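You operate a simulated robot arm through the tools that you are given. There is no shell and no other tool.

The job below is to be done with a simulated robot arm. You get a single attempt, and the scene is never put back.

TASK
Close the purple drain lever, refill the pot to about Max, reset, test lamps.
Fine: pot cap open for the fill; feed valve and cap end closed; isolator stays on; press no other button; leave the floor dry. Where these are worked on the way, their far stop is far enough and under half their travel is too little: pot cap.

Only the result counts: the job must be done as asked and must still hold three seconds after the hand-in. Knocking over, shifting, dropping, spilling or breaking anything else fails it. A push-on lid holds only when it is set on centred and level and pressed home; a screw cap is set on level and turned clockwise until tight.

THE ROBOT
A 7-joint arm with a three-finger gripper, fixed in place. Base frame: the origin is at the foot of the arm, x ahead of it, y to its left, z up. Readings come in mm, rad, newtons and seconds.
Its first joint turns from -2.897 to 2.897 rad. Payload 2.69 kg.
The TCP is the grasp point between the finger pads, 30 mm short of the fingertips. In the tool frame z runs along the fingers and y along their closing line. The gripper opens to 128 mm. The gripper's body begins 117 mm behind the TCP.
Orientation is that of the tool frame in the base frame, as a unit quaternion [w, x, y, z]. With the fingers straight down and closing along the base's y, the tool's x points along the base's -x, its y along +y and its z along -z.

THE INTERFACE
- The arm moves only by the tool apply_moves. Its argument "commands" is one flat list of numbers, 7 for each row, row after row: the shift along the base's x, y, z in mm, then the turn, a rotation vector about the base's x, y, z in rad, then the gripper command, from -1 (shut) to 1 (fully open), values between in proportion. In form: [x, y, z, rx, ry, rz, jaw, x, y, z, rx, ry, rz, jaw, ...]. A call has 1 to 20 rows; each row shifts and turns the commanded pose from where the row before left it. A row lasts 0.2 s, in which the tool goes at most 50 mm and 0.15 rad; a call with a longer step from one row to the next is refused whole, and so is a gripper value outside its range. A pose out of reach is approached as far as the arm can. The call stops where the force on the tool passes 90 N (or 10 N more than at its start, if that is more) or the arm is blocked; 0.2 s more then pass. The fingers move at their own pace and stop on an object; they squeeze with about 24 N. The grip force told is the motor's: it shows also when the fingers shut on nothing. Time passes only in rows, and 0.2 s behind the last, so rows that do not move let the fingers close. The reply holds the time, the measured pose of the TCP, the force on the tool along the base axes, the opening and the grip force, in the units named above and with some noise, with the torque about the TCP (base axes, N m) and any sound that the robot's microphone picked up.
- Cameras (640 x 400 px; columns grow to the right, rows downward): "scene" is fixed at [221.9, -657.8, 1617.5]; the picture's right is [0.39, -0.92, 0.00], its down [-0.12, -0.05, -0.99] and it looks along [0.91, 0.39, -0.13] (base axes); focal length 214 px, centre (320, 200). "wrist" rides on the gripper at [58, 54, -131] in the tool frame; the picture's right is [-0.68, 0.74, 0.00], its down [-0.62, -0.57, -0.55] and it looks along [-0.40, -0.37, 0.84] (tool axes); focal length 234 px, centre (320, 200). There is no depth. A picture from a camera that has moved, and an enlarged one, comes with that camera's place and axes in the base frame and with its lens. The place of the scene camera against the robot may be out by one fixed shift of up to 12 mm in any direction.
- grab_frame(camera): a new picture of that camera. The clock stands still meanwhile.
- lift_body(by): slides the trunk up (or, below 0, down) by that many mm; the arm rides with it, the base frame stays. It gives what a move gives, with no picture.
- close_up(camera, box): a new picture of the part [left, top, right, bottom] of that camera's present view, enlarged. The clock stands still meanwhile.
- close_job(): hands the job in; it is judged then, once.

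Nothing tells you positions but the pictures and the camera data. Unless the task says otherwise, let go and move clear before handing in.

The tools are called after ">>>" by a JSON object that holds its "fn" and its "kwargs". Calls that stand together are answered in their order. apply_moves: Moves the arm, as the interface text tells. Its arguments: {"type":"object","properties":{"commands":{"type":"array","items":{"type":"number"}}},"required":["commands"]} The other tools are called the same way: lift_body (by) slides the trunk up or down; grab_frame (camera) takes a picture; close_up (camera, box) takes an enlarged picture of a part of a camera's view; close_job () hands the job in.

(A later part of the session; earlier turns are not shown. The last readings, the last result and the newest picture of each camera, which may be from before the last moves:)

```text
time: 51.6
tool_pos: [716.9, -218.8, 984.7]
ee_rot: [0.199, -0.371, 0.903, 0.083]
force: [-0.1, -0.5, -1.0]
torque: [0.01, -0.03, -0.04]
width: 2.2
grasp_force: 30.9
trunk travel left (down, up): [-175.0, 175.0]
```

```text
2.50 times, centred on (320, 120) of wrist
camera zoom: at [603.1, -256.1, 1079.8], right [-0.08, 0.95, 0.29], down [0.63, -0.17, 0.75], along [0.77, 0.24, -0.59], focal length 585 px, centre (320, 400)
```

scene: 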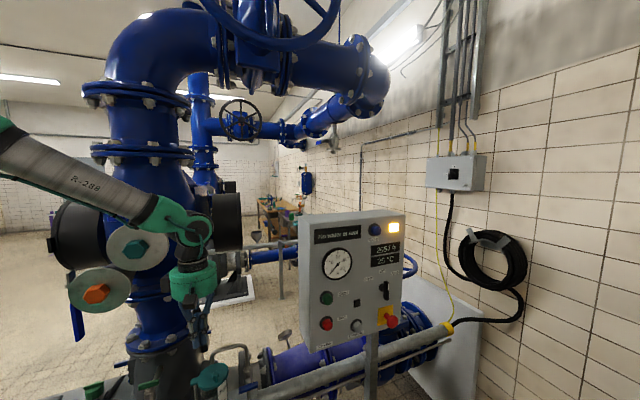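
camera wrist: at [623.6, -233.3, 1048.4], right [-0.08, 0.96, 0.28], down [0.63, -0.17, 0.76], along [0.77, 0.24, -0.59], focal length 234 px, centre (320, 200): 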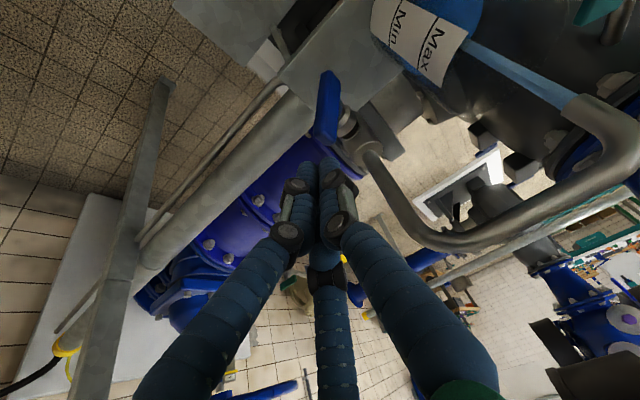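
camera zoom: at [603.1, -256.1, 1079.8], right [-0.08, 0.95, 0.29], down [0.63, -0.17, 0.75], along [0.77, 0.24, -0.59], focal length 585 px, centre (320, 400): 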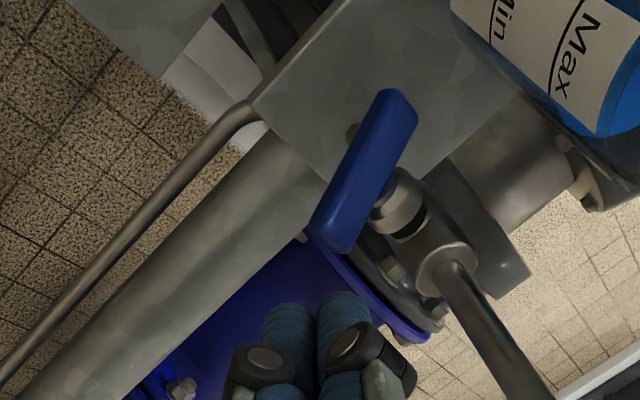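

The lever's corner had caught between the fingers and was pulled back up a little, so drops are falling. I'll press it down again at once, off-centre so the gap doesn't catch it.

>>> {"fn": "apply_moves", "kwargs": {"commands": [8, 14, -22, 0, 0, 0, -1, 8.1, 13.8, -22, 0, 0, 0, -1, 0, 0, -12, 0, 0, 0, -1, 0, 0, -9, 0, 0, 0, -1, 0, 0, -6, 0, 0, 0, -1]}}

>>> {"fn": "close_up", "kwargs": {"camera": "scene", "box": [190, 380, 290, 400]}}

>>> {"fn": "close_up", "kwargs": {"camera": "wrist", "box": [220, 40, 420, 200]}}

```text
time: 52.8
tool_pos: [732.5, -190.8, 916.6]
ee_rot: [0.199, -0.371, 0.903, 0.082]
force: [-3.8, -1.9, 6.4]
torque: [-0.07, 0.08, -0.03]
width: 2.4
grasp_force: 30.7
trunk travel left (down, up): [-175.0, 175.0]
```

```text
6.40 times, centred on (240, 390) of scene
camera zoom: at [221.9, -657.8, 1617.5], right [0.39, -0.92, 0.0], down [-0.12, -0.05, -0.99], along [0.91, 0.39, -0.13], focal length 1373 px, centre (832, -1016)
```

zoom: 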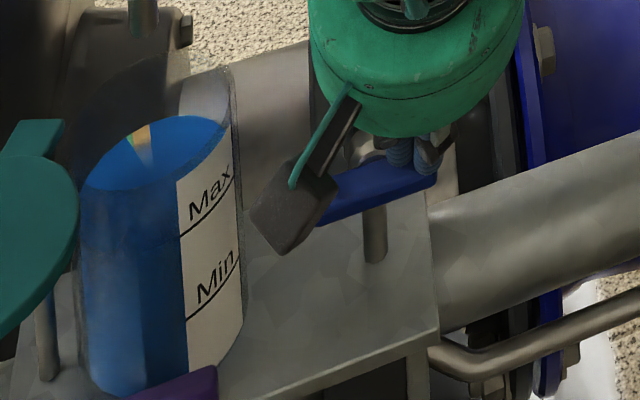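

```text
2.50 times, centred on (320, 120) of wrist
camera zoom: at [618.6, -228.7, 1011.0], right [-0.08, 0.95, 0.28], down [0.63, -0.17, 0.76], along [0.77, 0.24, -0.59], focal length 585 px, centre (320, 400)
```

zoom: 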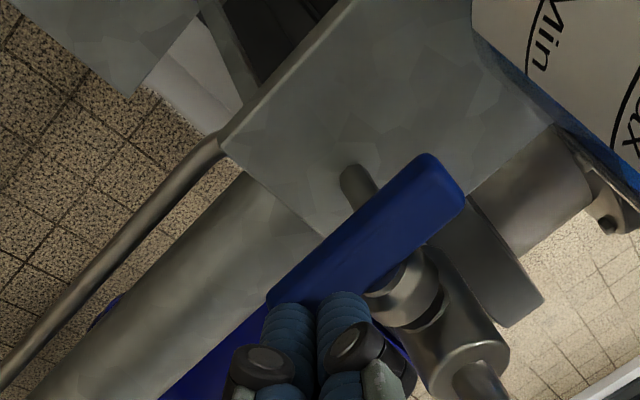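

>>> {"fn": "apply_moves", "kwargs": {"commands": [0, 0, -2.5, 0, 0, 0, -1]}}

```text
time: 53.2
tool_pos: [733.3, -192.2, 914.6]
ee_rot: [0.199, -0.372, 0.903, 0.081]
force: [-8.6, 1.0, 20.8]
torque: [-0.12, 0.14, -0.06]
width: 2.3
grasp_force: 31.4
trunk travel left (down, up): [-175.0, 175.0]
```

>>> {"fn": "apply_moves", "kwargs": {"commands": [0, 0, -2, 0, 0, 0, -1]}}

>>> {"fn": "apply_moves", "kwargs": {"commands": [0, 0, 6, 0, 0, 0, -1, -2, -2, 12, 0, 0, 0, -1, -6, -6, 20, 0, 0, 0, -1, -8, -8, 25, 0, 0, 0, -1]}}

>>> {"fn": "close_up", "kwargs": {"camera": "scene", "box": [190, 380, 290, 400]}}

>>> {"fn": "close_up", "kwargs": {"camera": "scene", "box": [195, 378, 235, 400]}}

>>> {"fn": "close_up", "kwargs": {"camera": "wrist", "box": [220, 40, 420, 200]}}

```text
time: 53.6
tool_pos: [731.9, -192.8, 915.2]
ee_rot: [0.2, -0.372, 0.903, 0.08]
force: [-10.9, 0.6, 34.5]
torque: [-0.12, 0.15, -0.08]
width: 2.0
grasp_force: 31.0
trunk travel left (down, up): [-175.0, 175.0]
```

```text
time: 54.6
tool_pos: [718.4, -209.6, 975.8]
ee_rot: [0.199, -0.371, 0.903, 0.083]
force: [0.6, -0.3, -1.2]
torque: [0.01, -0.01, 0.01]
width: 2.1
grasp_force: 31.6
trunk travel left (down, up): [-175.0, 175.0]
```

```text
6.40 times, centred on (240, 390) of scene
camera zoom: at [221.9, -657.8, 1617.5], right [0.39, -0.92, 0.0], down [-0.12, -0.05, -0.99], along [0.91, 0.39, -0.13], focal length 1373 px, centre (832, -1016)
```

zoom: 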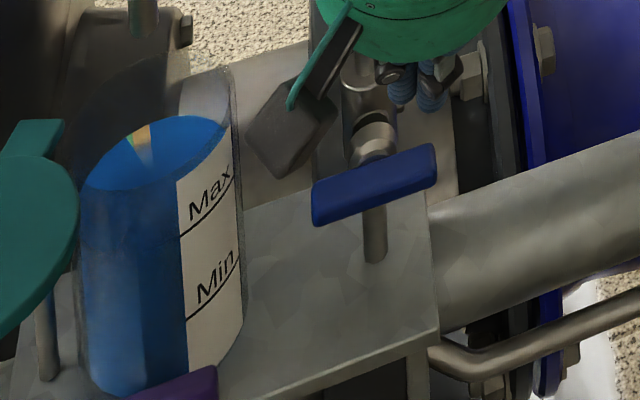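

```text
16.00 times, centred on (215, 389) of scene
camera zoom: at [221.9, -657.8, 1617.5], right [0.39, -0.92, 0.0], down [-0.12, -0.05, -0.99], along [0.91, 0.39, -0.13], focal length 3432 px, centre (2000, -2824)
```

zoom: 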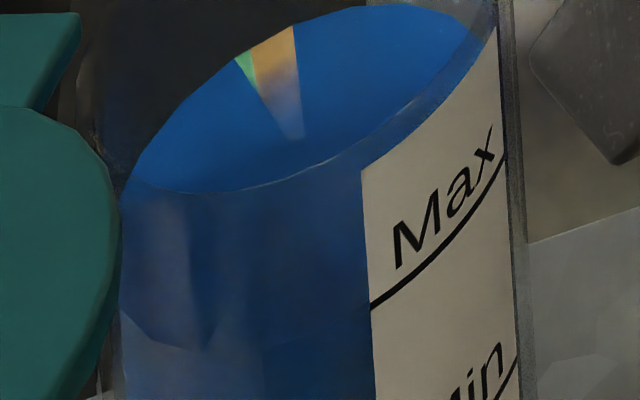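

```text
2.50 times, centred on (320, 120) of wrist
camera zoom: at [603.7, -245.9, 1070.4], right [-0.08, 0.96, 0.28], down [0.63, -0.17, 0.76], along [0.77, 0.24, -0.59], focal length 585 px, centre (320, 400)
```

zoom: 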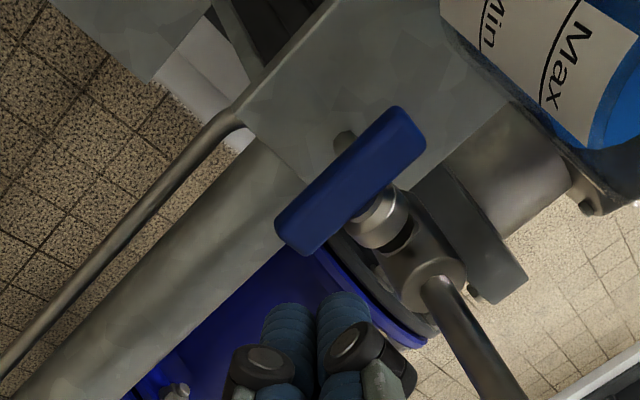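

The lever is back exactly where it started, the flow has stopped, and the level looks to be right at Max. I'll check the level more closely from both cameras.

>>> {"fn": "close_up", "kwargs": {"camera": "wrist", "box": [350, 10, 510, 110]}}

>>> {"fn": "close_up", "kwargs": {"camera": "scene", "box": [200, 396, 240, 400]}}

>>> {"fn": "grab_frame", "kwargs": {"camera": "scene"}}

```text
4.00 times, centred on (430, 60) of wrist
camera zoom: at [603.7, -245.9, 1070.4], right [-0.08, 0.96, 0.28], down [0.63, -0.17, 0.76], along [0.77, 0.24, -0.59], focal length 937 px, centre (-120, 760)
```

zoom: 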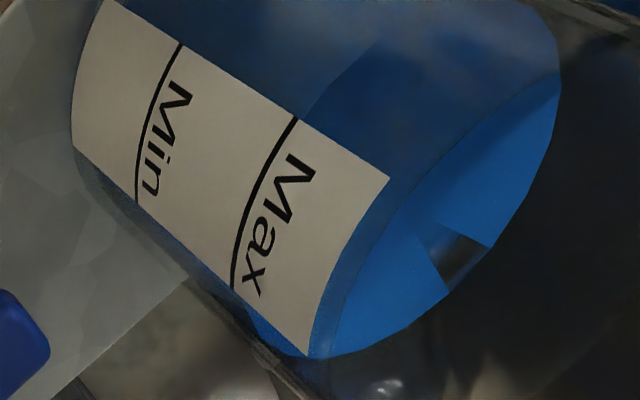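

```text
16.00 times, centred on (220, 398) of scene
camera zoom: at [221.9, -657.8, 1617.5], right [0.39, -0.92, 0.0], down [-0.12, -0.05, -0.99], along [0.91, 0.39, -0.13], focal length 3432 px, centre (1920, -2968)
```

zoom: 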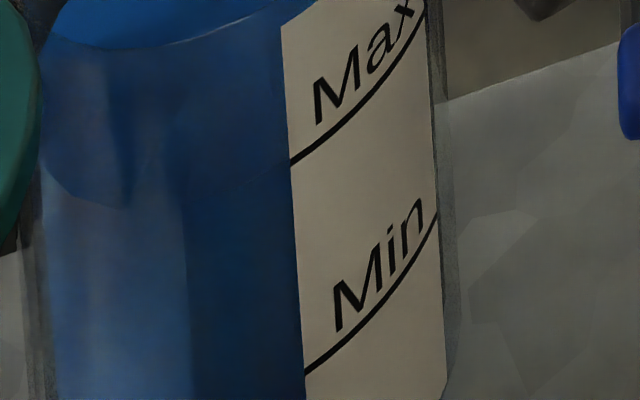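

```text
taken
```

scene: 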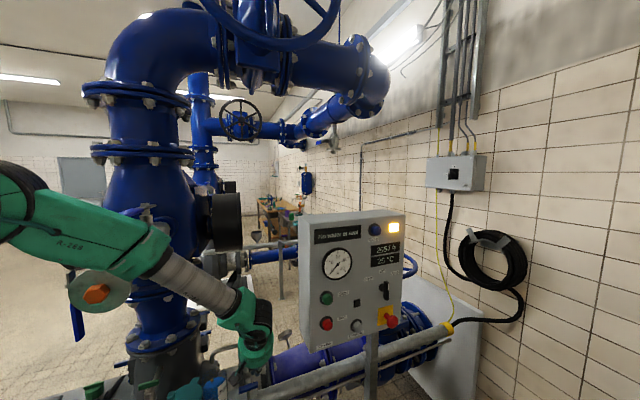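

The wrist view shows the water line meeting the scale exactly at the Max mark. Now I'll close the cap, so I'm moving to hover on the far (left) side of the knob, near (564,-24).

>>> {"fn": "apply_moves", "kwargs": {"commands": [-20, 20, 30, 0, 0, 0, -1, -33.8, 34, 8, 0, 0, 0, -1, -33.8, 34, 8, 0, 0, 0, -1, -33.8, 34, 8, 0, 0, 0, -1, -33.8, 34, 8, 0, 0, 0, -1, -33.8, 34, 7, 0, 0, 0, -1]}}

>>> {"fn": "grab_frame", "kwargs": {"camera": "wrist"}}

>>> {"fn": "close_up", "kwargs": {"camera": "wrist", "box": [230, 30, 430, 200]}}

>>> {"fn": "close_up", "kwargs": {"camera": "scene", "box": [130, 380, 290, 400]}}

```text
time: 56.0
tool_pos: [528.5, -17.5, 1044.4]
ee_rot: [0.198, -0.372, 0.903, 0.081]
force: [0.3, -0.5, -0.7]
torque: [0.02, 0.06, 0.01]
width: 2.1
grasp_force: 31.5
trunk travel left (down, up): [-175.0, 175.0]
```

```text
taken
camera wrist: at [414.8, -54.9, 1138.7], right [-0.08, 0.96, 0.28], down [0.63, -0.17, 0.76], along [0.77, 0.24, -0.59], focal length 234 px, centre (320, 200)
```

wrist: 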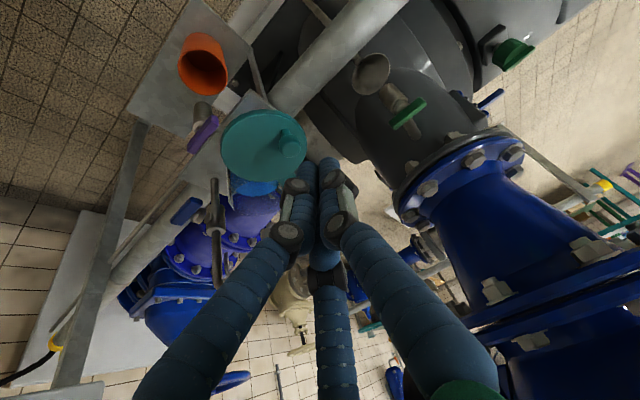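

```text
2.35 times, centred on (330, 115) of wrist
camera zoom: at [414.8, -54.9, 1138.7], right [-0.08, 0.96, 0.28], down [0.63, -0.17, 0.76], along [0.77, 0.24, -0.59], focal length 551 px, centre (296, 400)
```

zoom: 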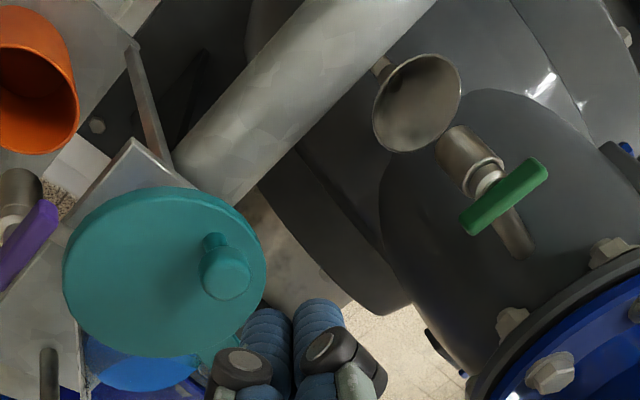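

```text
4.00 times, centred on (210, 390) of scene
camera zoom: at [221.9, -657.8, 1617.5], right [0.39, -0.92, 0.0], down [-0.12, -0.05, -0.99], along [0.91, 0.39, -0.13], focal length 858 px, centre (760, -560)
```

zoom: 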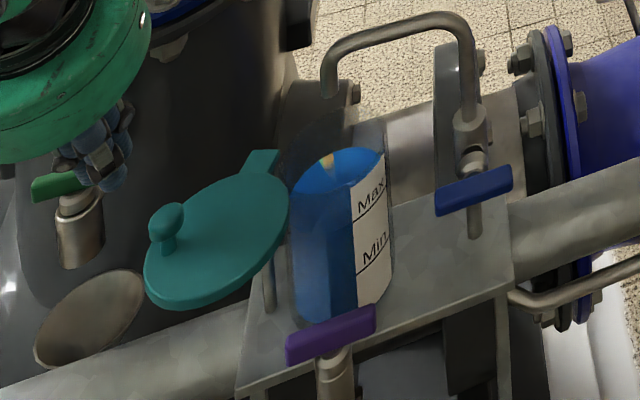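

>>> {"fn": "apply_moves", "kwargs": {"commands": [7, 6.3, -20.3, 0, 0, 0, -1, 7, 6.3, -20.3, 0, 0, 0, -1, 7, 6.3, -20.3, 0, 0, 0, -1, 7, 6.3, -20.3, 0, 0, 0, -1]}}

>>> {"fn": "close_up", "kwargs": {"camera": "wrist", "box": [230, 30, 430, 200]}}

>>> {"fn": "close_up", "kwargs": {"camera": "scene", "box": [130, 380, 290, 400]}}

```text
time: 57.0
tool_pos: [555.4, 8.2, 963.1]
ee_rot: [0.2, -0.371, 0.903, 0.081]
force: [-0.1, -0.2, -0.8]
torque: [-0.02, -0.07, -0.01]
width: 2.2
grasp_force: 31.6
trunk travel left (down, up): [-175.0, 175.0]
```

```text
2.35 times, centred on (330, 115) of wrist
camera zoom: at [441.8, -28.8, 1057.1], right [-0.08, 0.96, 0.28], down [0.63, -0.17, 0.76], along [0.77, 0.24, -0.59], focal length 551 px, centre (296, 400)
```

zoom: 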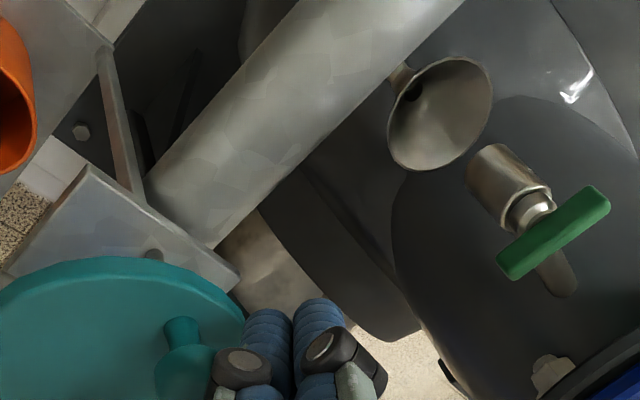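

```text
4.00 times, centred on (210, 390) of scene
camera zoom: at [221.9, -657.8, 1617.5], right [0.39, -0.92, 0.0], down [-0.12, -0.05, -0.99], along [0.91, 0.39, -0.13], focal length 858 px, centre (760, -560)
```

zoom: 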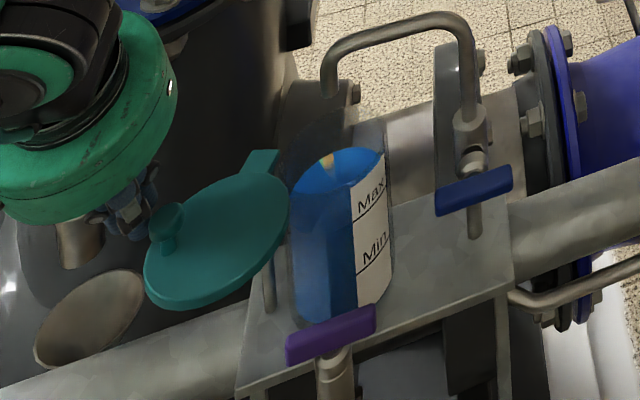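

The fingers are on the far side of the knob. I'll now push the cap back along its arc towards closed.

>>> {"fn": "apply_moves", "kwargs": {"commands": [3.8, -7.7, 0, 0, 0, 0, -1, -0.8, -8, 0, 0, 0, 0, -1, -0.8, -8, 0, 0, 0, 0, -1, -0.7, -8, 0, 0, 0, 0, -1, -0.7, -8, 0, 0, 0, 0, -1]}}

>>> {"fn": "close_up", "kwargs": {"camera": "wrist", "box": [230, 30, 430, 200]}}

>>> {"fn": "close_up", "kwargs": {"camera": "scene", "box": [130, 380, 290, 400]}}

```text
time: 58.2
tool_pos: [557.6, -32.3, 961.5]
ee_rot: [0.199, -0.372, 0.903, 0.083]
force: [0.5, -0.3, 1.0]
torque: [0.01, -0.03, -0.04]
width: 1.9
grasp_force: 31.5
trunk travel left (down, up): [-175.0, 175.0]
```

```text
2.35 times, centred on (330, 115) of wrist
camera zoom: at [443.3, -69.3, 1057.1], right [-0.08, 0.96, 0.28], down [0.63, -0.17, 0.76], along [0.77, 0.24, -0.59], focal length 551 px, centre (296, 400)
```

zoom: 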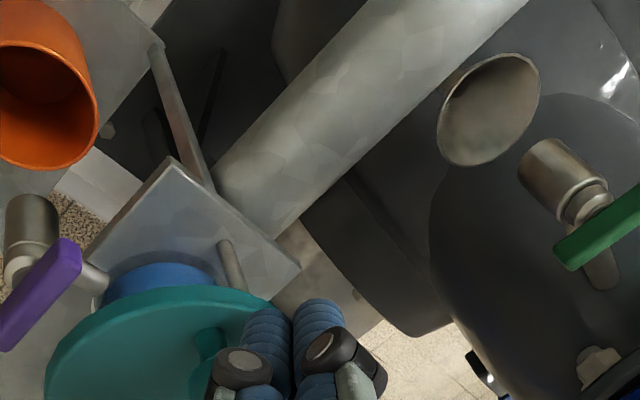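

```text
4.00 times, centred on (210, 390) of scene
camera zoom: at [221.9, -657.8, 1617.5], right [0.39, -0.92, 0.0], down [-0.12, -0.05, -0.99], along [0.91, 0.39, -0.13], focal length 858 px, centre (760, -560)
```

zoom: 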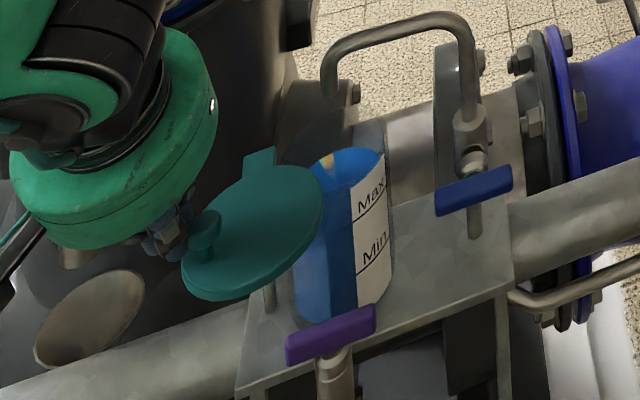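

The cap is swinging back with the fingers. I'll continue along the arc.

>>> {"fn": "apply_moves", "kwargs": {"commands": [2.3, -8.4, 0, 0, 0, 0, -1, 2.3, -8.4, 0, 0, 0, 0, -1, 2.4, -8.4, 0, 0, 0, 0, -1, 5.3, -7.2, 0, 0, 0, 0, -1, 5.4, -7.2, 0, 0, 0, 0, -1, 5.4, -7.1, 0, 0, 0, 0, -1]}}

>>> {"fn": "close_up", "kwargs": {"camera": "wrist", "box": [230, 30, 430, 200]}}

>>> {"fn": "close_up", "kwargs": {"camera": "scene", "box": [130, 380, 290, 400]}}

```text
time: 59.6
tool_pos: [579.3, -80.2, 962.6]
ee_rot: [0.199, -0.372, 0.903, 0.082]
force: [-0.5, -0.3, 0.4]
torque: [-0.02, -0.03, 0.01]
width: 2.1
grasp_force: 31.6
trunk travel left (down, up): [-175.0, 175.0]
```

```text
2.35 times, centred on (330, 115) of wrist
camera zoom: at [465.9, -116.4, 1057.9], right [-0.08, 0.96, 0.28], down [0.63, -0.17, 0.76], along [0.77, 0.24, -0.59], focal length 551 px, centre (296, 400)
```

zoom: 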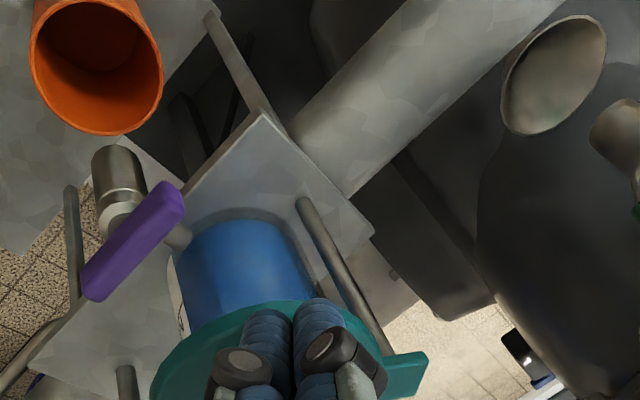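

```text
4.00 times, centred on (210, 390) of scene
camera zoom: at [221.9, -657.8, 1617.5], right [0.39, -0.92, 0.0], down [-0.12, -0.05, -0.99], along [0.91, 0.39, -0.13], focal length 858 px, centre (760, -560)
```

zoom: 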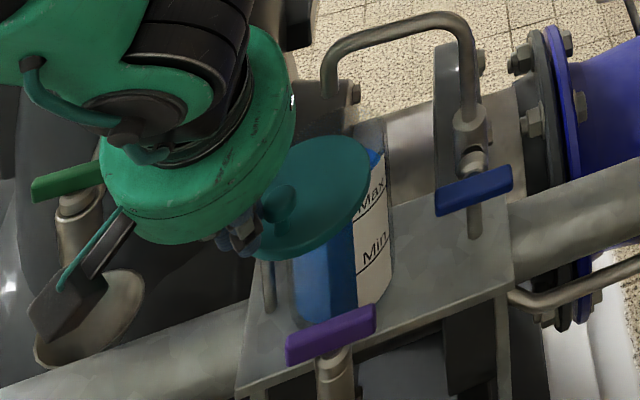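

>>> {"fn": "apply_moves", "kwargs": {"commands": [7.6, -4.6, 0, 0, 0, 0, -1, 7.7, -4.6, 0, 0, 0, 0, -1, 7.7, -4.6, 0, 0, 0, 0, -1, 6.5, -1.8, 0, 0, 0, 0, -1, 6.5, -1.8, 0, 0, 0, 0, -1, 6.5, -1.8, 0, 0, 0, 0, -1]}}

>>> {"fn": "close_up", "kwargs": {"camera": "wrist", "box": [230, 30, 430, 200]}}

>>> {"fn": "close_up", "kwargs": {"camera": "scene", "box": [150, 370, 290, 400]}}

```text
time: 61.0
tool_pos: [622.7, -97.3, 961.0]
ee_rot: [0.199, -0.371, 0.903, 0.082]
force: [0.1, -0.1, 0.4]
torque: [-0.01, 0.03, -0.01]
width: 2.1
grasp_force: 31.9
trunk travel left (down, up): [-175.0, 175.0]
```

```text
2.35 times, centred on (330, 115) of wrist
camera zoom: at [508.8, -135.4, 1056.6], right [-0.08, 0.96, 0.28], down [0.63, -0.17, 0.76], along [0.77, 0.24, -0.59], focal length 551 px, centre (296, 400)
```

zoom: 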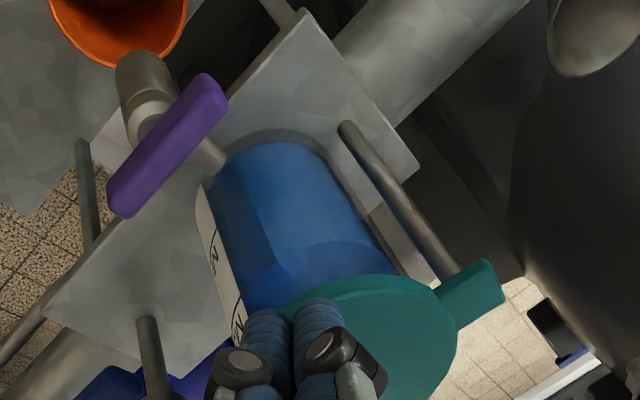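

```text
4.57 times, centred on (220, 385) of scene
camera zoom: at [221.9, -657.8, 1617.5], right [0.39, -0.92, 0.0], down [-0.12, -0.05, -0.99], along [0.91, 0.39, -0.13], focal length 980 px, centre (777, -646)
```

zoom: 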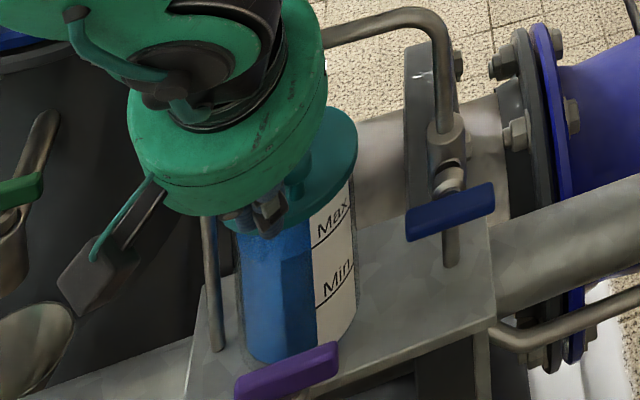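

>>> {"fn": "apply_moves", "kwargs": {"commands": [5.6, -0.9, 0, 0, 0, 0, -1, 5.6, -0.5, 0, 0, 0, 0, -1, 4, 0, 0, 0, 0, 0, -1]}}

>>> {"fn": "close_up", "kwargs": {"camera": "scene", "box": [150, 370, 290, 400]}}

>>> {"fn": "close_up", "kwargs": {"camera": "wrist", "box": [230, 30, 430, 200]}}

```text
time: 61.8
tool_pos: [633.2, -100.1, 961.5]
ee_rot: [0.197, -0.372, 0.903, 0.084]
force: [-42.3, -11.2, 14.3]
torque: [0.03, 0.49, 0.18]
width: 1.9
grasp_force: 31.2
trunk travel left (down, up): [-175.0, 175.0]
```

```text
4.57 times, centred on (220, 385) of scene
camera zoom: at [221.9, -657.8, 1617.5], right [0.39, -0.92, 0.0], down [-0.12, -0.05, -0.99], along [0.91, 0.39, -0.13], focal length 980 px, centre (777, -646)
```

zoom: 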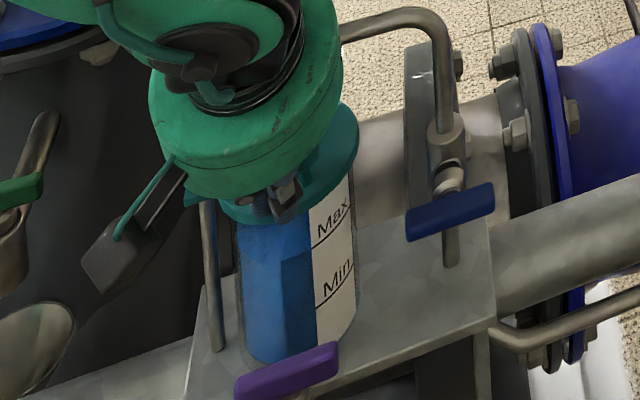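

```text
2.35 times, centred on (330, 115) of wrist
camera zoom: at [520.0, -136.7, 1057.1], right [-0.08, 0.95, 0.29], down [0.63, -0.17, 0.75], along [0.77, 0.24, -0.59], focal length 551 px, centre (296, 400)
```

zoom: 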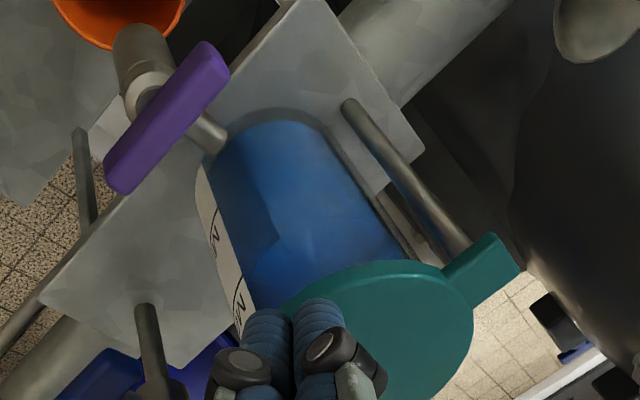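

The force rose to about 45 N at the closed position. I'll back off and verify that the cap is fully closed.

>>> {"fn": "apply_moves", "kwargs": {"commands": [-6, -1, 0, 0, 0, 0, -1, -9, -9, 12, 0, 0, 0, -1, -12, -10, 30, 0, 0, 0, -1, -14, -10, 35, 0, 0, 0, -1]}}

>>> {"fn": "close_up", "kwargs": {"camera": "scene", "box": [150, 370, 290, 400]}}

>>> {"fn": "close_up", "kwargs": {"camera": "wrist", "box": [230, 30, 430, 200]}}

>>> {"fn": "close_up", "kwargs": {"camera": "scene", "box": [280, 210, 440, 340]}}

```text
time: 62.8
tool_pos: [596.4, -130.9, 1039.3]
ee_rot: [0.199, -0.372, 0.903, 0.083]
force: [-0.1, -0.1, -1.1]
torque: [0.05, -0.01, -0.01]
width: 2.1
grasp_force: 31.7
trunk travel left (down, up): [-175.0, 175.0]
```

```text
4.57 times, centred on (220, 385) of scene
camera zoom: at [221.9, -657.8, 1617.5], right [0.39, -0.92, 0.0], down [-0.12, -0.05, -0.99], along [0.91, 0.39, -0.13], focal length 980 px, centre (777, -646)
```

zoom: 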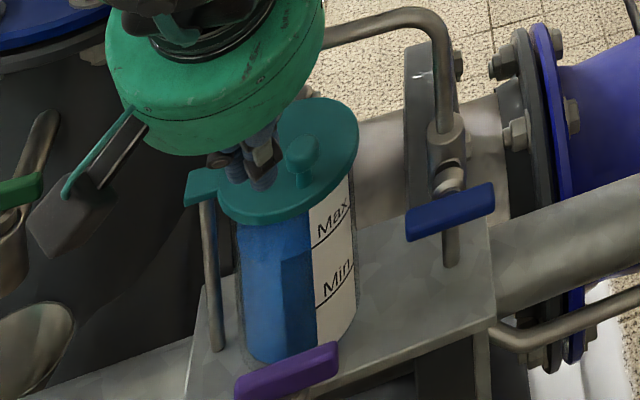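

```text
2.35 times, centred on (330, 115) of wrist
camera zoom: at [482.3, -168.0, 1134.9], right [-0.08, 0.95, 0.29], down [0.63, -0.17, 0.76], along [0.77, 0.24, -0.59], focal length 551 px, centre (296, 400)
```

zoom: 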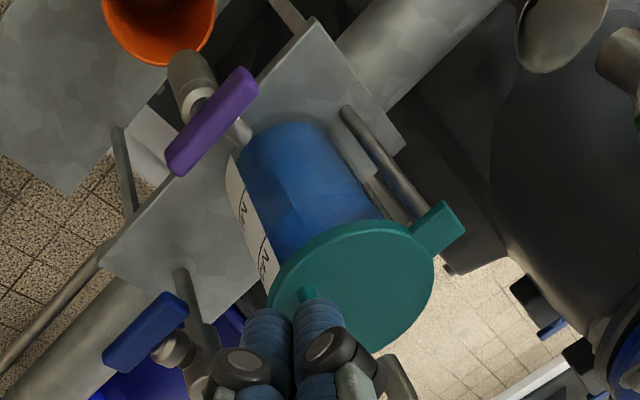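

```text
3.08 times, centred on (360, 275) of scene
camera zoom: at [221.9, -657.8, 1617.5], right [0.39, -0.92, 0.0], down [-0.12, -0.05, -0.99], along [0.91, 0.39, -0.13], focal length 660 px, centre (197, -31)
```

zoom: 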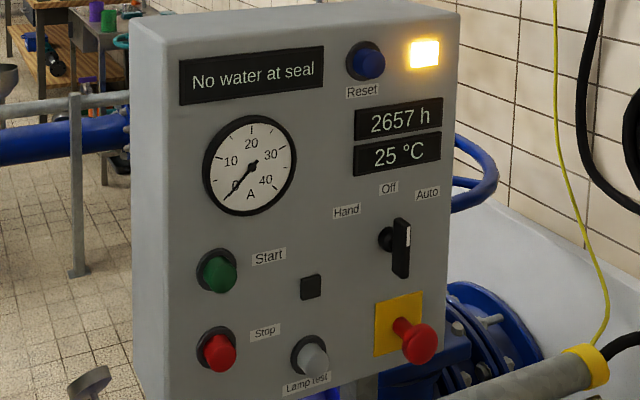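

The cap is closed as before, the drain and feed levers are closed, and the level is at Max. Next is the panel: Reset near (929,-555,1420) and Lamp test near (887,-512,1085), with the panel facing n. I'll rise and move round in front of the panel while tilting the tool towards it.

>>> {"fn": "apply_moves", "kwargs": {"commands": [0, -20, 36, 0, 0, 0, -1, 0.6, -30, 29, 0, 0, 0, -1, 0.6, -30, 29, 0, 0, 0, -1, 0.6, -30, 29, 0, 0, 0, -1, 0.6, -30, 29, 0, 0, 0, -1, 0.6, -30, 29, 0, 0, 0, -1, 0.6, -29, 29, 0, 0, 0, -1]}}

>>> {"fn": "apply_moves", "kwargs": {"commands": [20.7, -28.4, 25.7, -0.025, -0.05, -0.0246, -1, 20.7, -28.4, 25.7, -0.025, -0.05, -0.0246, -1, 20.7, -28.4, 25.7, -0.025, -0.05, -0.0246, -1, 20.7, -28.4, 25.7, -0.025, -0.05, -0.0246, -1, 20.7, -28.4, 25.7, -0.025, -0.05, -0.0246, -1]}}

>>> {"fn": "grab_frame", "kwargs": {"camera": "wrist"}}

>>> {"fn": "grab_frame", "kwargs": {"camera": "scene"}}

```text
time: 64.4
tool_pos: [598.8, -329.1, 1249.2]
ee_rot: [0.198, -0.372, 0.903, 0.082]
force: [1.1, 0.0, -0.9]
torque: [0.01, -0.01, 0.01]
width: 2.0
grasp_force: 32.8
trunk travel left (down, up): [-175.0, 175.0]
```

```text
time: 65.6
tool_pos: [703.0, -469.6, 1377.8]
ee_rot: [0.291, -0.335, 0.896, -0.032]
force: [-0.4, -0.7, -0.6]
torque: [0.0, -0.05, -0.02]
width: 2.1
grasp_force: 31.3
trunk travel left (down, up): [-175.0, 175.0]
```

```text
taken
camera wrist: at [566.2, -482.4, 1443.8], right [-0.02, 0.99, 0.15], down [0.4, -0.13, 0.91], along [0.91, 0.08, -0.4], focal length 234 px, centre (320, 200)
```

wrist: 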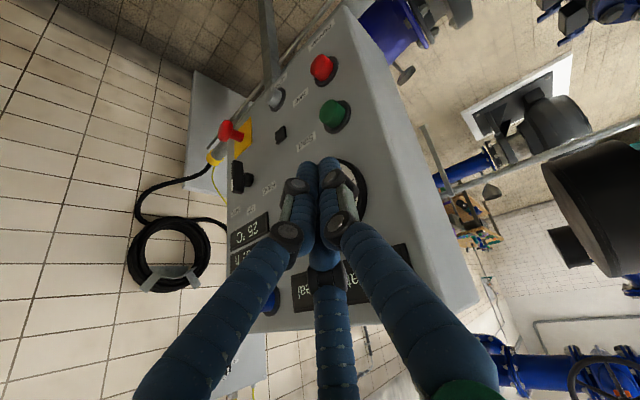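

```text
taken
```

scene: 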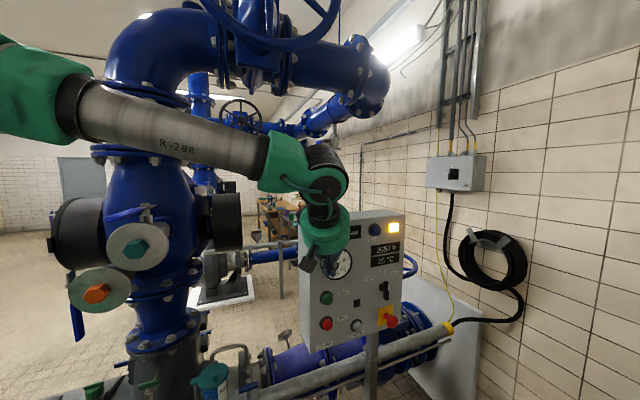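

I can now see the whole panel upside-down in the wrist view. I'll zoom in to fix the button positions accurately.

>>> {"fn": "close_up", "kwargs": {"camera": "wrist", "box": [210, 40, 370, 140]}}

>>> {"fn": "close_up", "kwargs": {"camera": "wrist", "box": [210, 220, 370, 320]}}

>>> {"fn": "close_up", "kwargs": {"camera": "scene", "box": [340, 210, 420, 260]}}

>>> {"fn": "close_up", "kwargs": {"camera": "scene", "box": [310, 290, 410, 350]}}

```text
4.00 times, centred on (290, 90) of wrist
camera zoom: at [566.2, -482.4, 1443.8], right [-0.02, 0.99, 0.15], down [0.4, -0.13, 0.91], along [0.91, 0.08, -0.4], focal length 937 px, centre (440, 640)
```

zoom: 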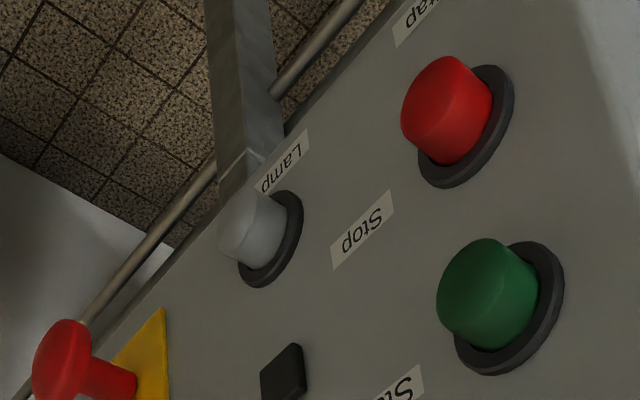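

```text
4.00 times, centred on (290, 270) of wrist
camera zoom: at [566.2, -482.4, 1443.8], right [-0.02, 0.99, 0.15], down [0.4, -0.13, 0.91], along [0.91, 0.08, -0.4], focal length 937 px, centre (440, -80)
```

zoom: 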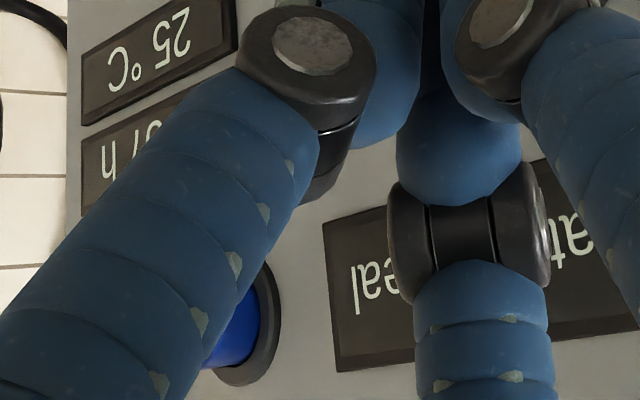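

```text
8.00 times, centred on (380, 235) of scene
camera zoom: at [221.9, -657.8, 1617.5], right [0.39, -0.92, 0.0], down [-0.12, -0.05, -0.99], along [0.91, 0.39, -0.13], focal length 1716 px, centre (-160, -80)
```

zoom: 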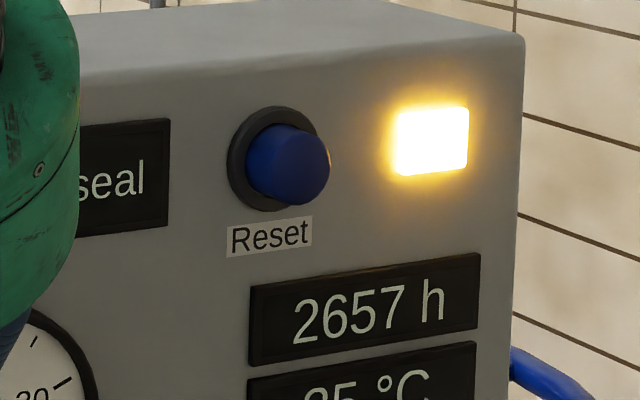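

```text
6.40 times, centred on (360, 320) of scene
camera zoom: at [221.9, -657.8, 1617.5], right [0.39, -0.92, 0.0], down [-0.12, -0.05, -0.99], along [0.91, 0.39, -0.13], focal length 1373 px, centre (64, -568)
```

zoom: 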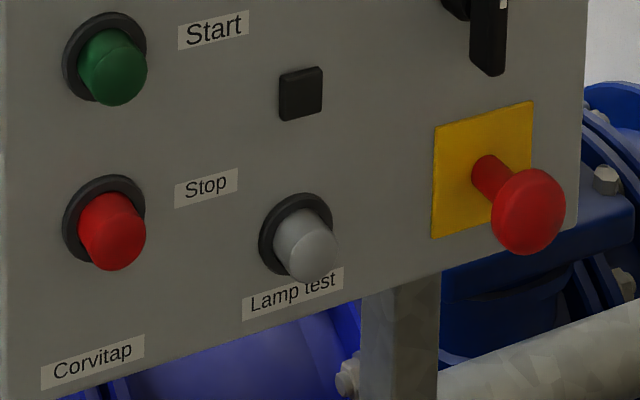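

Refined positions: Reset cap front about (922,-563,1427) and Lamp test cap front about (886,-518,1082), with the panel face at n≈155. I'll move to a standoff in front of Reset.

>>> {"fn": "apply_moves", "kwargs": {"commands": [31, -27, 14, -0.02, -0.04, -0.0197, -1, 31, -27, 14, -0.02, -0.04, -0.0197, -1, 31, -27, 14, -0.02, -0.04, -0.0197, -1, 31, -27, 14, -0.02, -0.04, -0.0197, -1, 31, -27, 14, -0.02, -0.04, -0.0197, -1]}}

>>> {"fn": "grab_frame", "kwargs": {"camera": "wrist"}}

>>> {"fn": "grab_frame", "kwargs": {"camera": "scene"}}

```text
time: 66.8
tool_pos: [859.1, -606.8, 1447.2]
ee_rot: [0.359, -0.298, 0.876, -0.126]
force: [0.2, -0.3, -0.8]
torque: [0.0, -0.07, -0.02]
width: 2.3
grasp_force: 31.3
trunk travel left (down, up): [-175.0, 175.0]
```

```text
taken
camera wrist: at [711.0, -599.1, 1485.8], right [0.06, 1.0, 0.06], down [0.21, -0.07, 0.98], along [0.98, -0.05, -0.21], focal length 234 px, centre (320, 200)
```

wrist: 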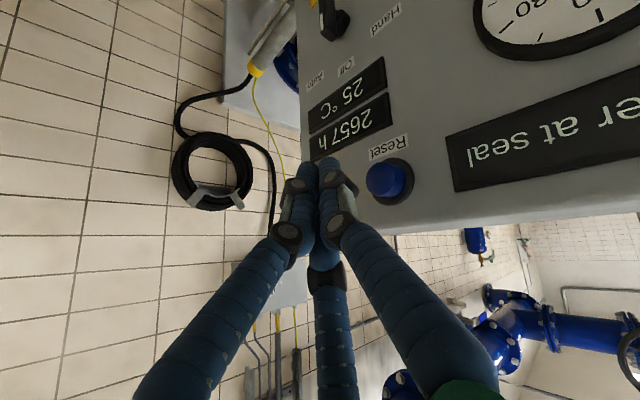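

```text
taken
```

scene: 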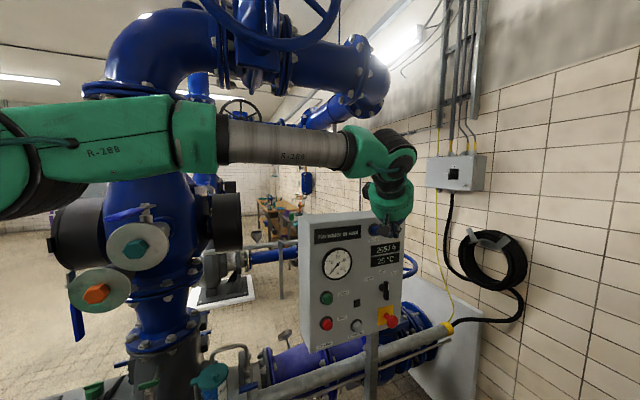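

>>> {"fn": "close_up", "kwargs": {"camera": "wrist", "box": [300, 120, 460, 220]}}

>>> {"fn": "close_up", "kwargs": {"camera": "scene", "box": [340, 200, 420, 250]}}

```text
4.00 times, centred on (380, 170) of wrist
camera zoom: at [711.0, -599.1, 1485.8], right [0.06, 1.0, 0.06], down [0.21, -0.07, 0.98], along [0.98, -0.05, -0.21], focal length 937 px, centre (80, 320)
```

zoom: 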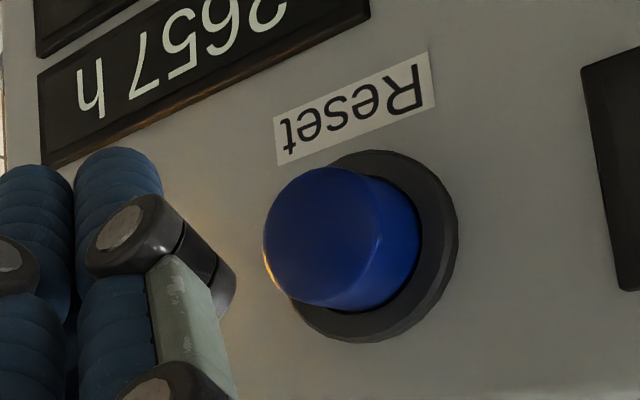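

```text
8.00 times, centred on (380, 225) of scene
camera zoom: at [221.9, -657.8, 1617.5], right [0.39, -0.92, 0.0], down [-0.12, -0.05, -0.99], along [0.91, 0.39, -0.13], focal length 1716 px, centre (-160, 0)
```

zoom: 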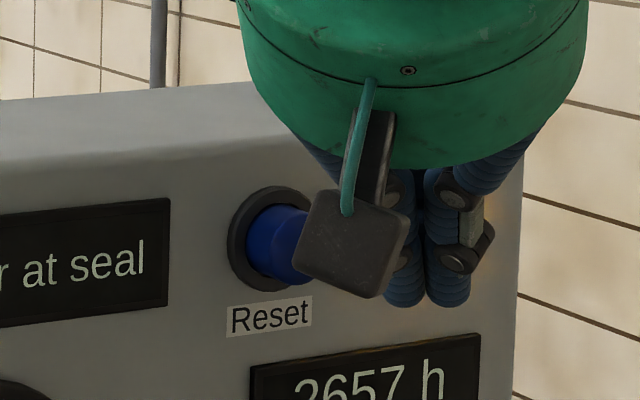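

The pose is good. From the wrist zoom the Reset face is at about (905,-556,1429). I'll shift to line up with it and close to about 12 mm.

>>> {"fn": "apply_moves", "kwargs": {"commands": [-7.8, 8, 0.7, 0, 0, 0, -1, 10.6, 10.5, 0, 0, 0, 0, -1, 10.6, 10.5, 0, 0, 0, 0, -1]}}

>>> {"fn": "close_up", "kwargs": {"camera": "wrist", "box": [280, 100, 440, 200]}}

>>> {"fn": "close_up", "kwargs": {"camera": "scene", "box": [340, 200, 420, 250]}}

```text
time: 67.6
tool_pos: [872.4, -576.1, 1448.8]
ee_rot: [0.36, -0.299, 0.875, -0.126]
force: [0.8, -0.3, -0.2]
torque: [-0.01, 0.02, -0.02]
width: 2.3
grasp_force: 31.4
trunk travel left (down, up): [-175.0, 175.0]
```

```text
4.00 times, centred on (360, 150) of wrist
camera zoom: at [725.0, -568.7, 1486.1], right [0.06, 1.0, 0.05], down [0.21, -0.07, 0.98], along [0.98, -0.05, -0.21], focal length 937 px, centre (160, 400)
```

zoom: 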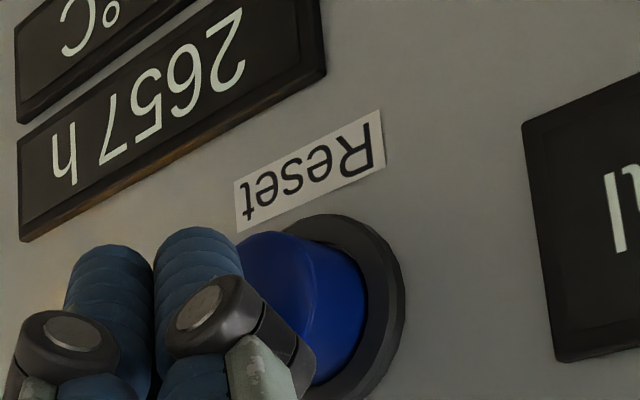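

```text
8.00 times, centred on (380, 225) of scene
camera zoom: at [221.9, -657.8, 1617.5], right [0.39, -0.92, 0.0], down [-0.12, -0.05, -0.99], along [0.91, 0.39, -0.13], focal length 1716 px, centre (-160, 0)
```

zoom: 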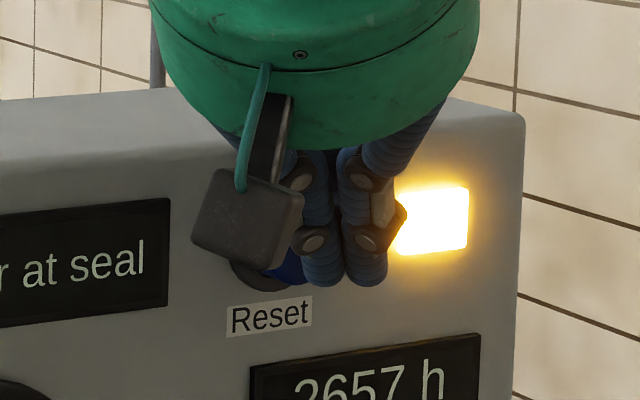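

>>> {"fn": "apply_moves", "kwargs": {"commands": [2.8, 2.8, 0, 0, 0, 0, -1, 2.8, 2.8, 0, 0, 0, 0, -1, 2.1, 2.1, 0, 0, 0, 0, -1]}}

>>> {"fn": "apply_moves", "kwargs": {"commands": [1.4, 1.4, 0, 0, 0, 0, -1, 1.4, 1.4, 0, 0, 0, 0, -1]}}

>>> {"fn": "close_up", "kwargs": {"camera": "scene", "box": [300, 210, 420, 285]}}

>>> {"fn": "close_up", "kwargs": {"camera": "wrist", "box": [280, 100, 440, 200]}}

```text
time: 68.4
tool_pos: [879.5, -568.5, 1448.2]
ee_rot: [0.359, -0.299, 0.875, -0.126]
force: [-1.2, -0.3, -0.1]
torque: [0.0, 0.0, -0.02]
width: 1.9
grasp_force: 31.8
trunk travel left (down, up): [-175.0, 175.0]
```

```text
time: 69.0
tool_pos: [883.1, -566.9, 1448.3]
ee_rot: [0.359, -0.299, 0.875, -0.125]
force: [-0.9, -0.8, 0.0]
torque: [-0.02, 0.03, -0.02]
width: 2.2
grasp_force: 31.4
trunk travel left (down, up): [-175.0, 175.0]
```

```text
5.33 times, centred on (360, 248) of scene
camera zoom: at [221.9, -657.8, 1617.5], right [0.39, -0.92, 0.0], down [-0.12, -0.05, -0.99], along [0.91, 0.39, -0.13], focal length 1144 px, centre (107, -53)
```

zoom: 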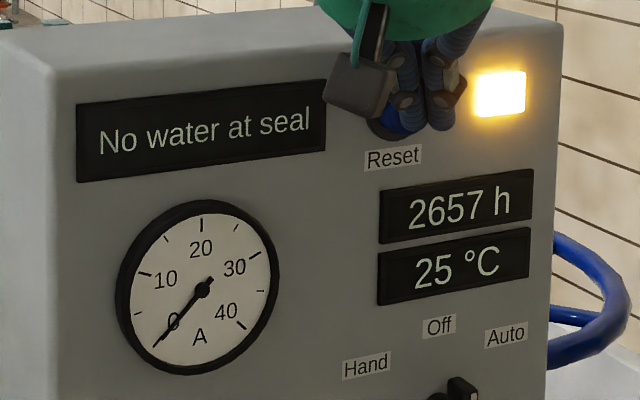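

```text
4.00 times, centred on (360, 150) of wrist
camera zoom: at [735.2, -558.6, 1486.1], right [0.06, 1.0, 0.05], down [0.21, -0.07, 0.98], along [0.98, -0.05, -0.21], focal length 937 px, centre (160, 400)
```

zoom: 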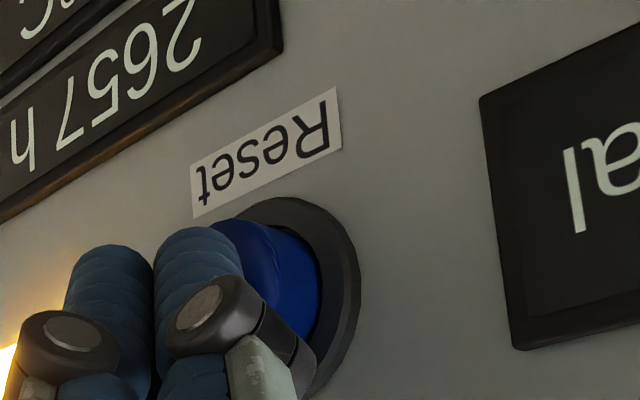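

>>> {"fn": "apply_moves", "kwargs": {"commands": [1.4, 1.4, 0, 0, 0, 0, -1, 1.4, 1.4, 0, 0, 0, 0, -1]}}

>>> {"fn": "apply_moves", "kwargs": {"commands": [1.4, 1.4, 0, 0, 0, 0, -1, 1.4, 1.4, 0, 0, 0, 0, -1]}}

>>> {"fn": "close_up", "kwargs": {"camera": "scene", "box": [300, 210, 420, 285]}}

>>> {"fn": "close_up", "kwargs": {"camera": "wrist", "box": [280, 100, 440, 200]}}

```text
time: 69.6
tool_pos: [885.2, -562.8, 1448.2]
ee_rot: [0.359, -0.3, 0.875, -0.126]
force: [-1.5, -3.9, 0.0]
torque: [-0.05, -0.03, -0.05]
width: 2.0
grasp_force: 31.5
trunk travel left (down, up): [-175.0, 175.0]
```

```text
time: 70.2
tool_pos: [888.0, -560.5, 1448.9]
ee_rot: [0.359, -0.3, 0.875, -0.126]
force: [-3.9, -2.3, 0.9]
torque: [0.02, -0.03, -0.04]
width: 2.1
grasp_force: 30.9
trunk travel left (down, up): [-175.0, 175.0]
heard: click
```

```text
5.33 times, centred on (360, 248) of scene
camera zoom: at [221.9, -657.8, 1617.5], right [0.39, -0.92, 0.0], down [-0.12, -0.05, -0.99], along [0.91, 0.39, -0.13], focal length 1144 px, centre (107, -53)
```

zoom: 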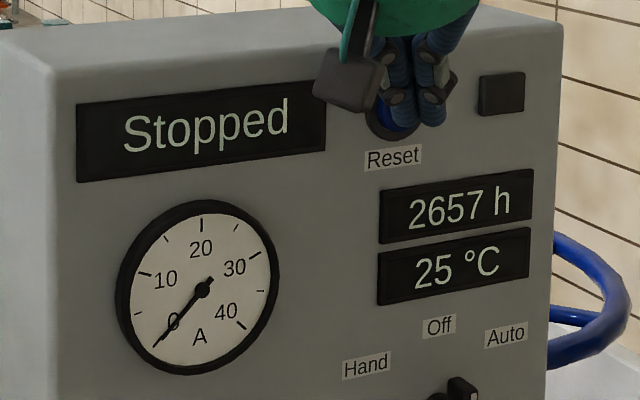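

```text
4.00 times, centred on (360, 150) of wrist
camera zoom: at [740.2, -552.8, 1486.6], right [0.06, 1.0, 0.05], down [0.2, -0.07, 0.98], along [0.98, -0.05, -0.21], focal length 937 px, centre (160, 400)
```

zoom: 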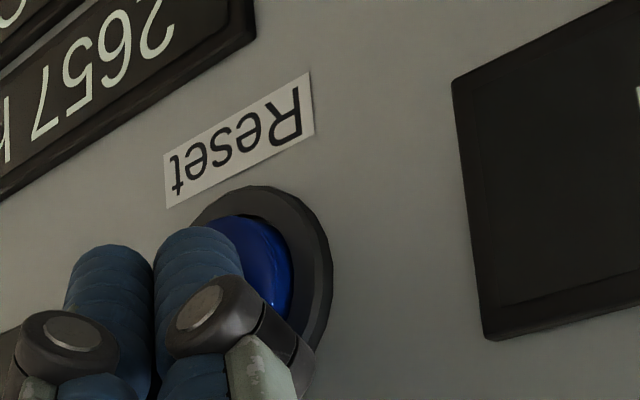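

There was a click, the display now reads "Stopped" and the yellow lamp is off, so Reset is done. I'll back straight off the button and go down to a standoff in front of Lamp test.

>>> {"fn": "apply_moves", "kwargs": {"commands": [-4, -4, 0, 0, 0, 0, -1, -12, -12, 0, 0, 0, 0, -1, -26, -26, 0, 0, 0, 0, -1, -8, 2, -40, 0, 0, 0, -1, -8, 2, -45, 0, 0, 0, -1, -8, 2, -45, 0, 0, 0, -1, -8, 2, -45, 0, 0, 0, -1, -8, 2, -45, 0, 0, 0, -1, -8, 2, -45, 0, 0, 0, -1, -8, 0, -45, 0, 0, 0, -1]}}

>>> {"fn": "grab_frame", "kwargs": {"camera": "wrist"}}

>>> {"fn": "close_up", "kwargs": {"camera": "wrist", "box": [260, 80, 460, 205]}}

>>> {"fn": "close_up", "kwargs": {"camera": "scene", "box": [290, 210, 430, 360]}}

```text
time: 72.4
tool_pos: [791.5, -591.5, 1137.6]
ee_rot: [0.359, -0.3, 0.875, -0.127]
force: [0.1, 0.2, 0.8]
torque: [0.01, 0.05, -0.03]
width: 1.9
grasp_force: 31.3
trunk travel left (down, up): [-175.0, 175.0]
```

```text
taken
camera wrist: at [644.4, -584.3, 1176.2], right [0.06, 1.0, 0.05], down [0.2, -0.06, 0.98], along [0.98, -0.05, -0.21], focal length 234 px, centre (320, 200)
```

wrist: 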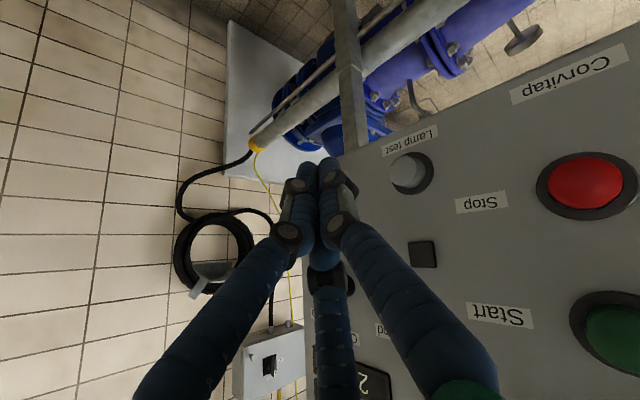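

```text
3.20 times, centred on (360, 142) of wrist
camera zoom: at [644.4, -584.3, 1176.2], right [0.06, 1.0, 0.05], down [0.2, -0.06, 0.98], along [0.98, -0.05, -0.21], focal length 749 px, centre (192, 384)
```

zoom: 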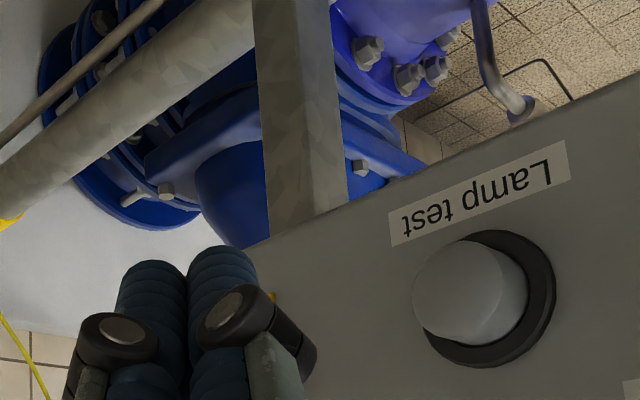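

```text
2.67 times, centred on (360, 285) of scene
camera zoom: at [221.9, -657.8, 1617.5], right [0.39, -0.92, 0.0], down [-0.12, -0.05, -0.99], along [0.91, 0.39, -0.13], focal length 572 px, centre (213, -27)
```

zoom: 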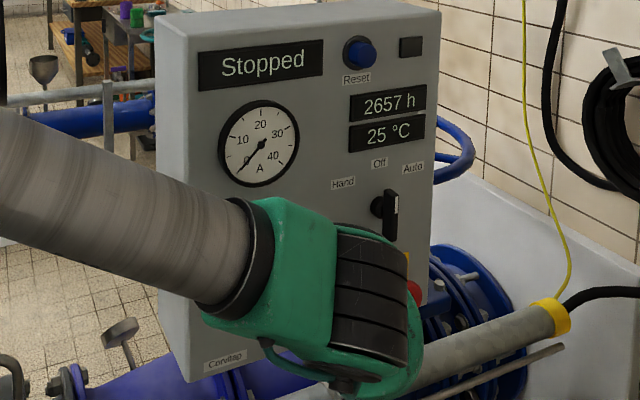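

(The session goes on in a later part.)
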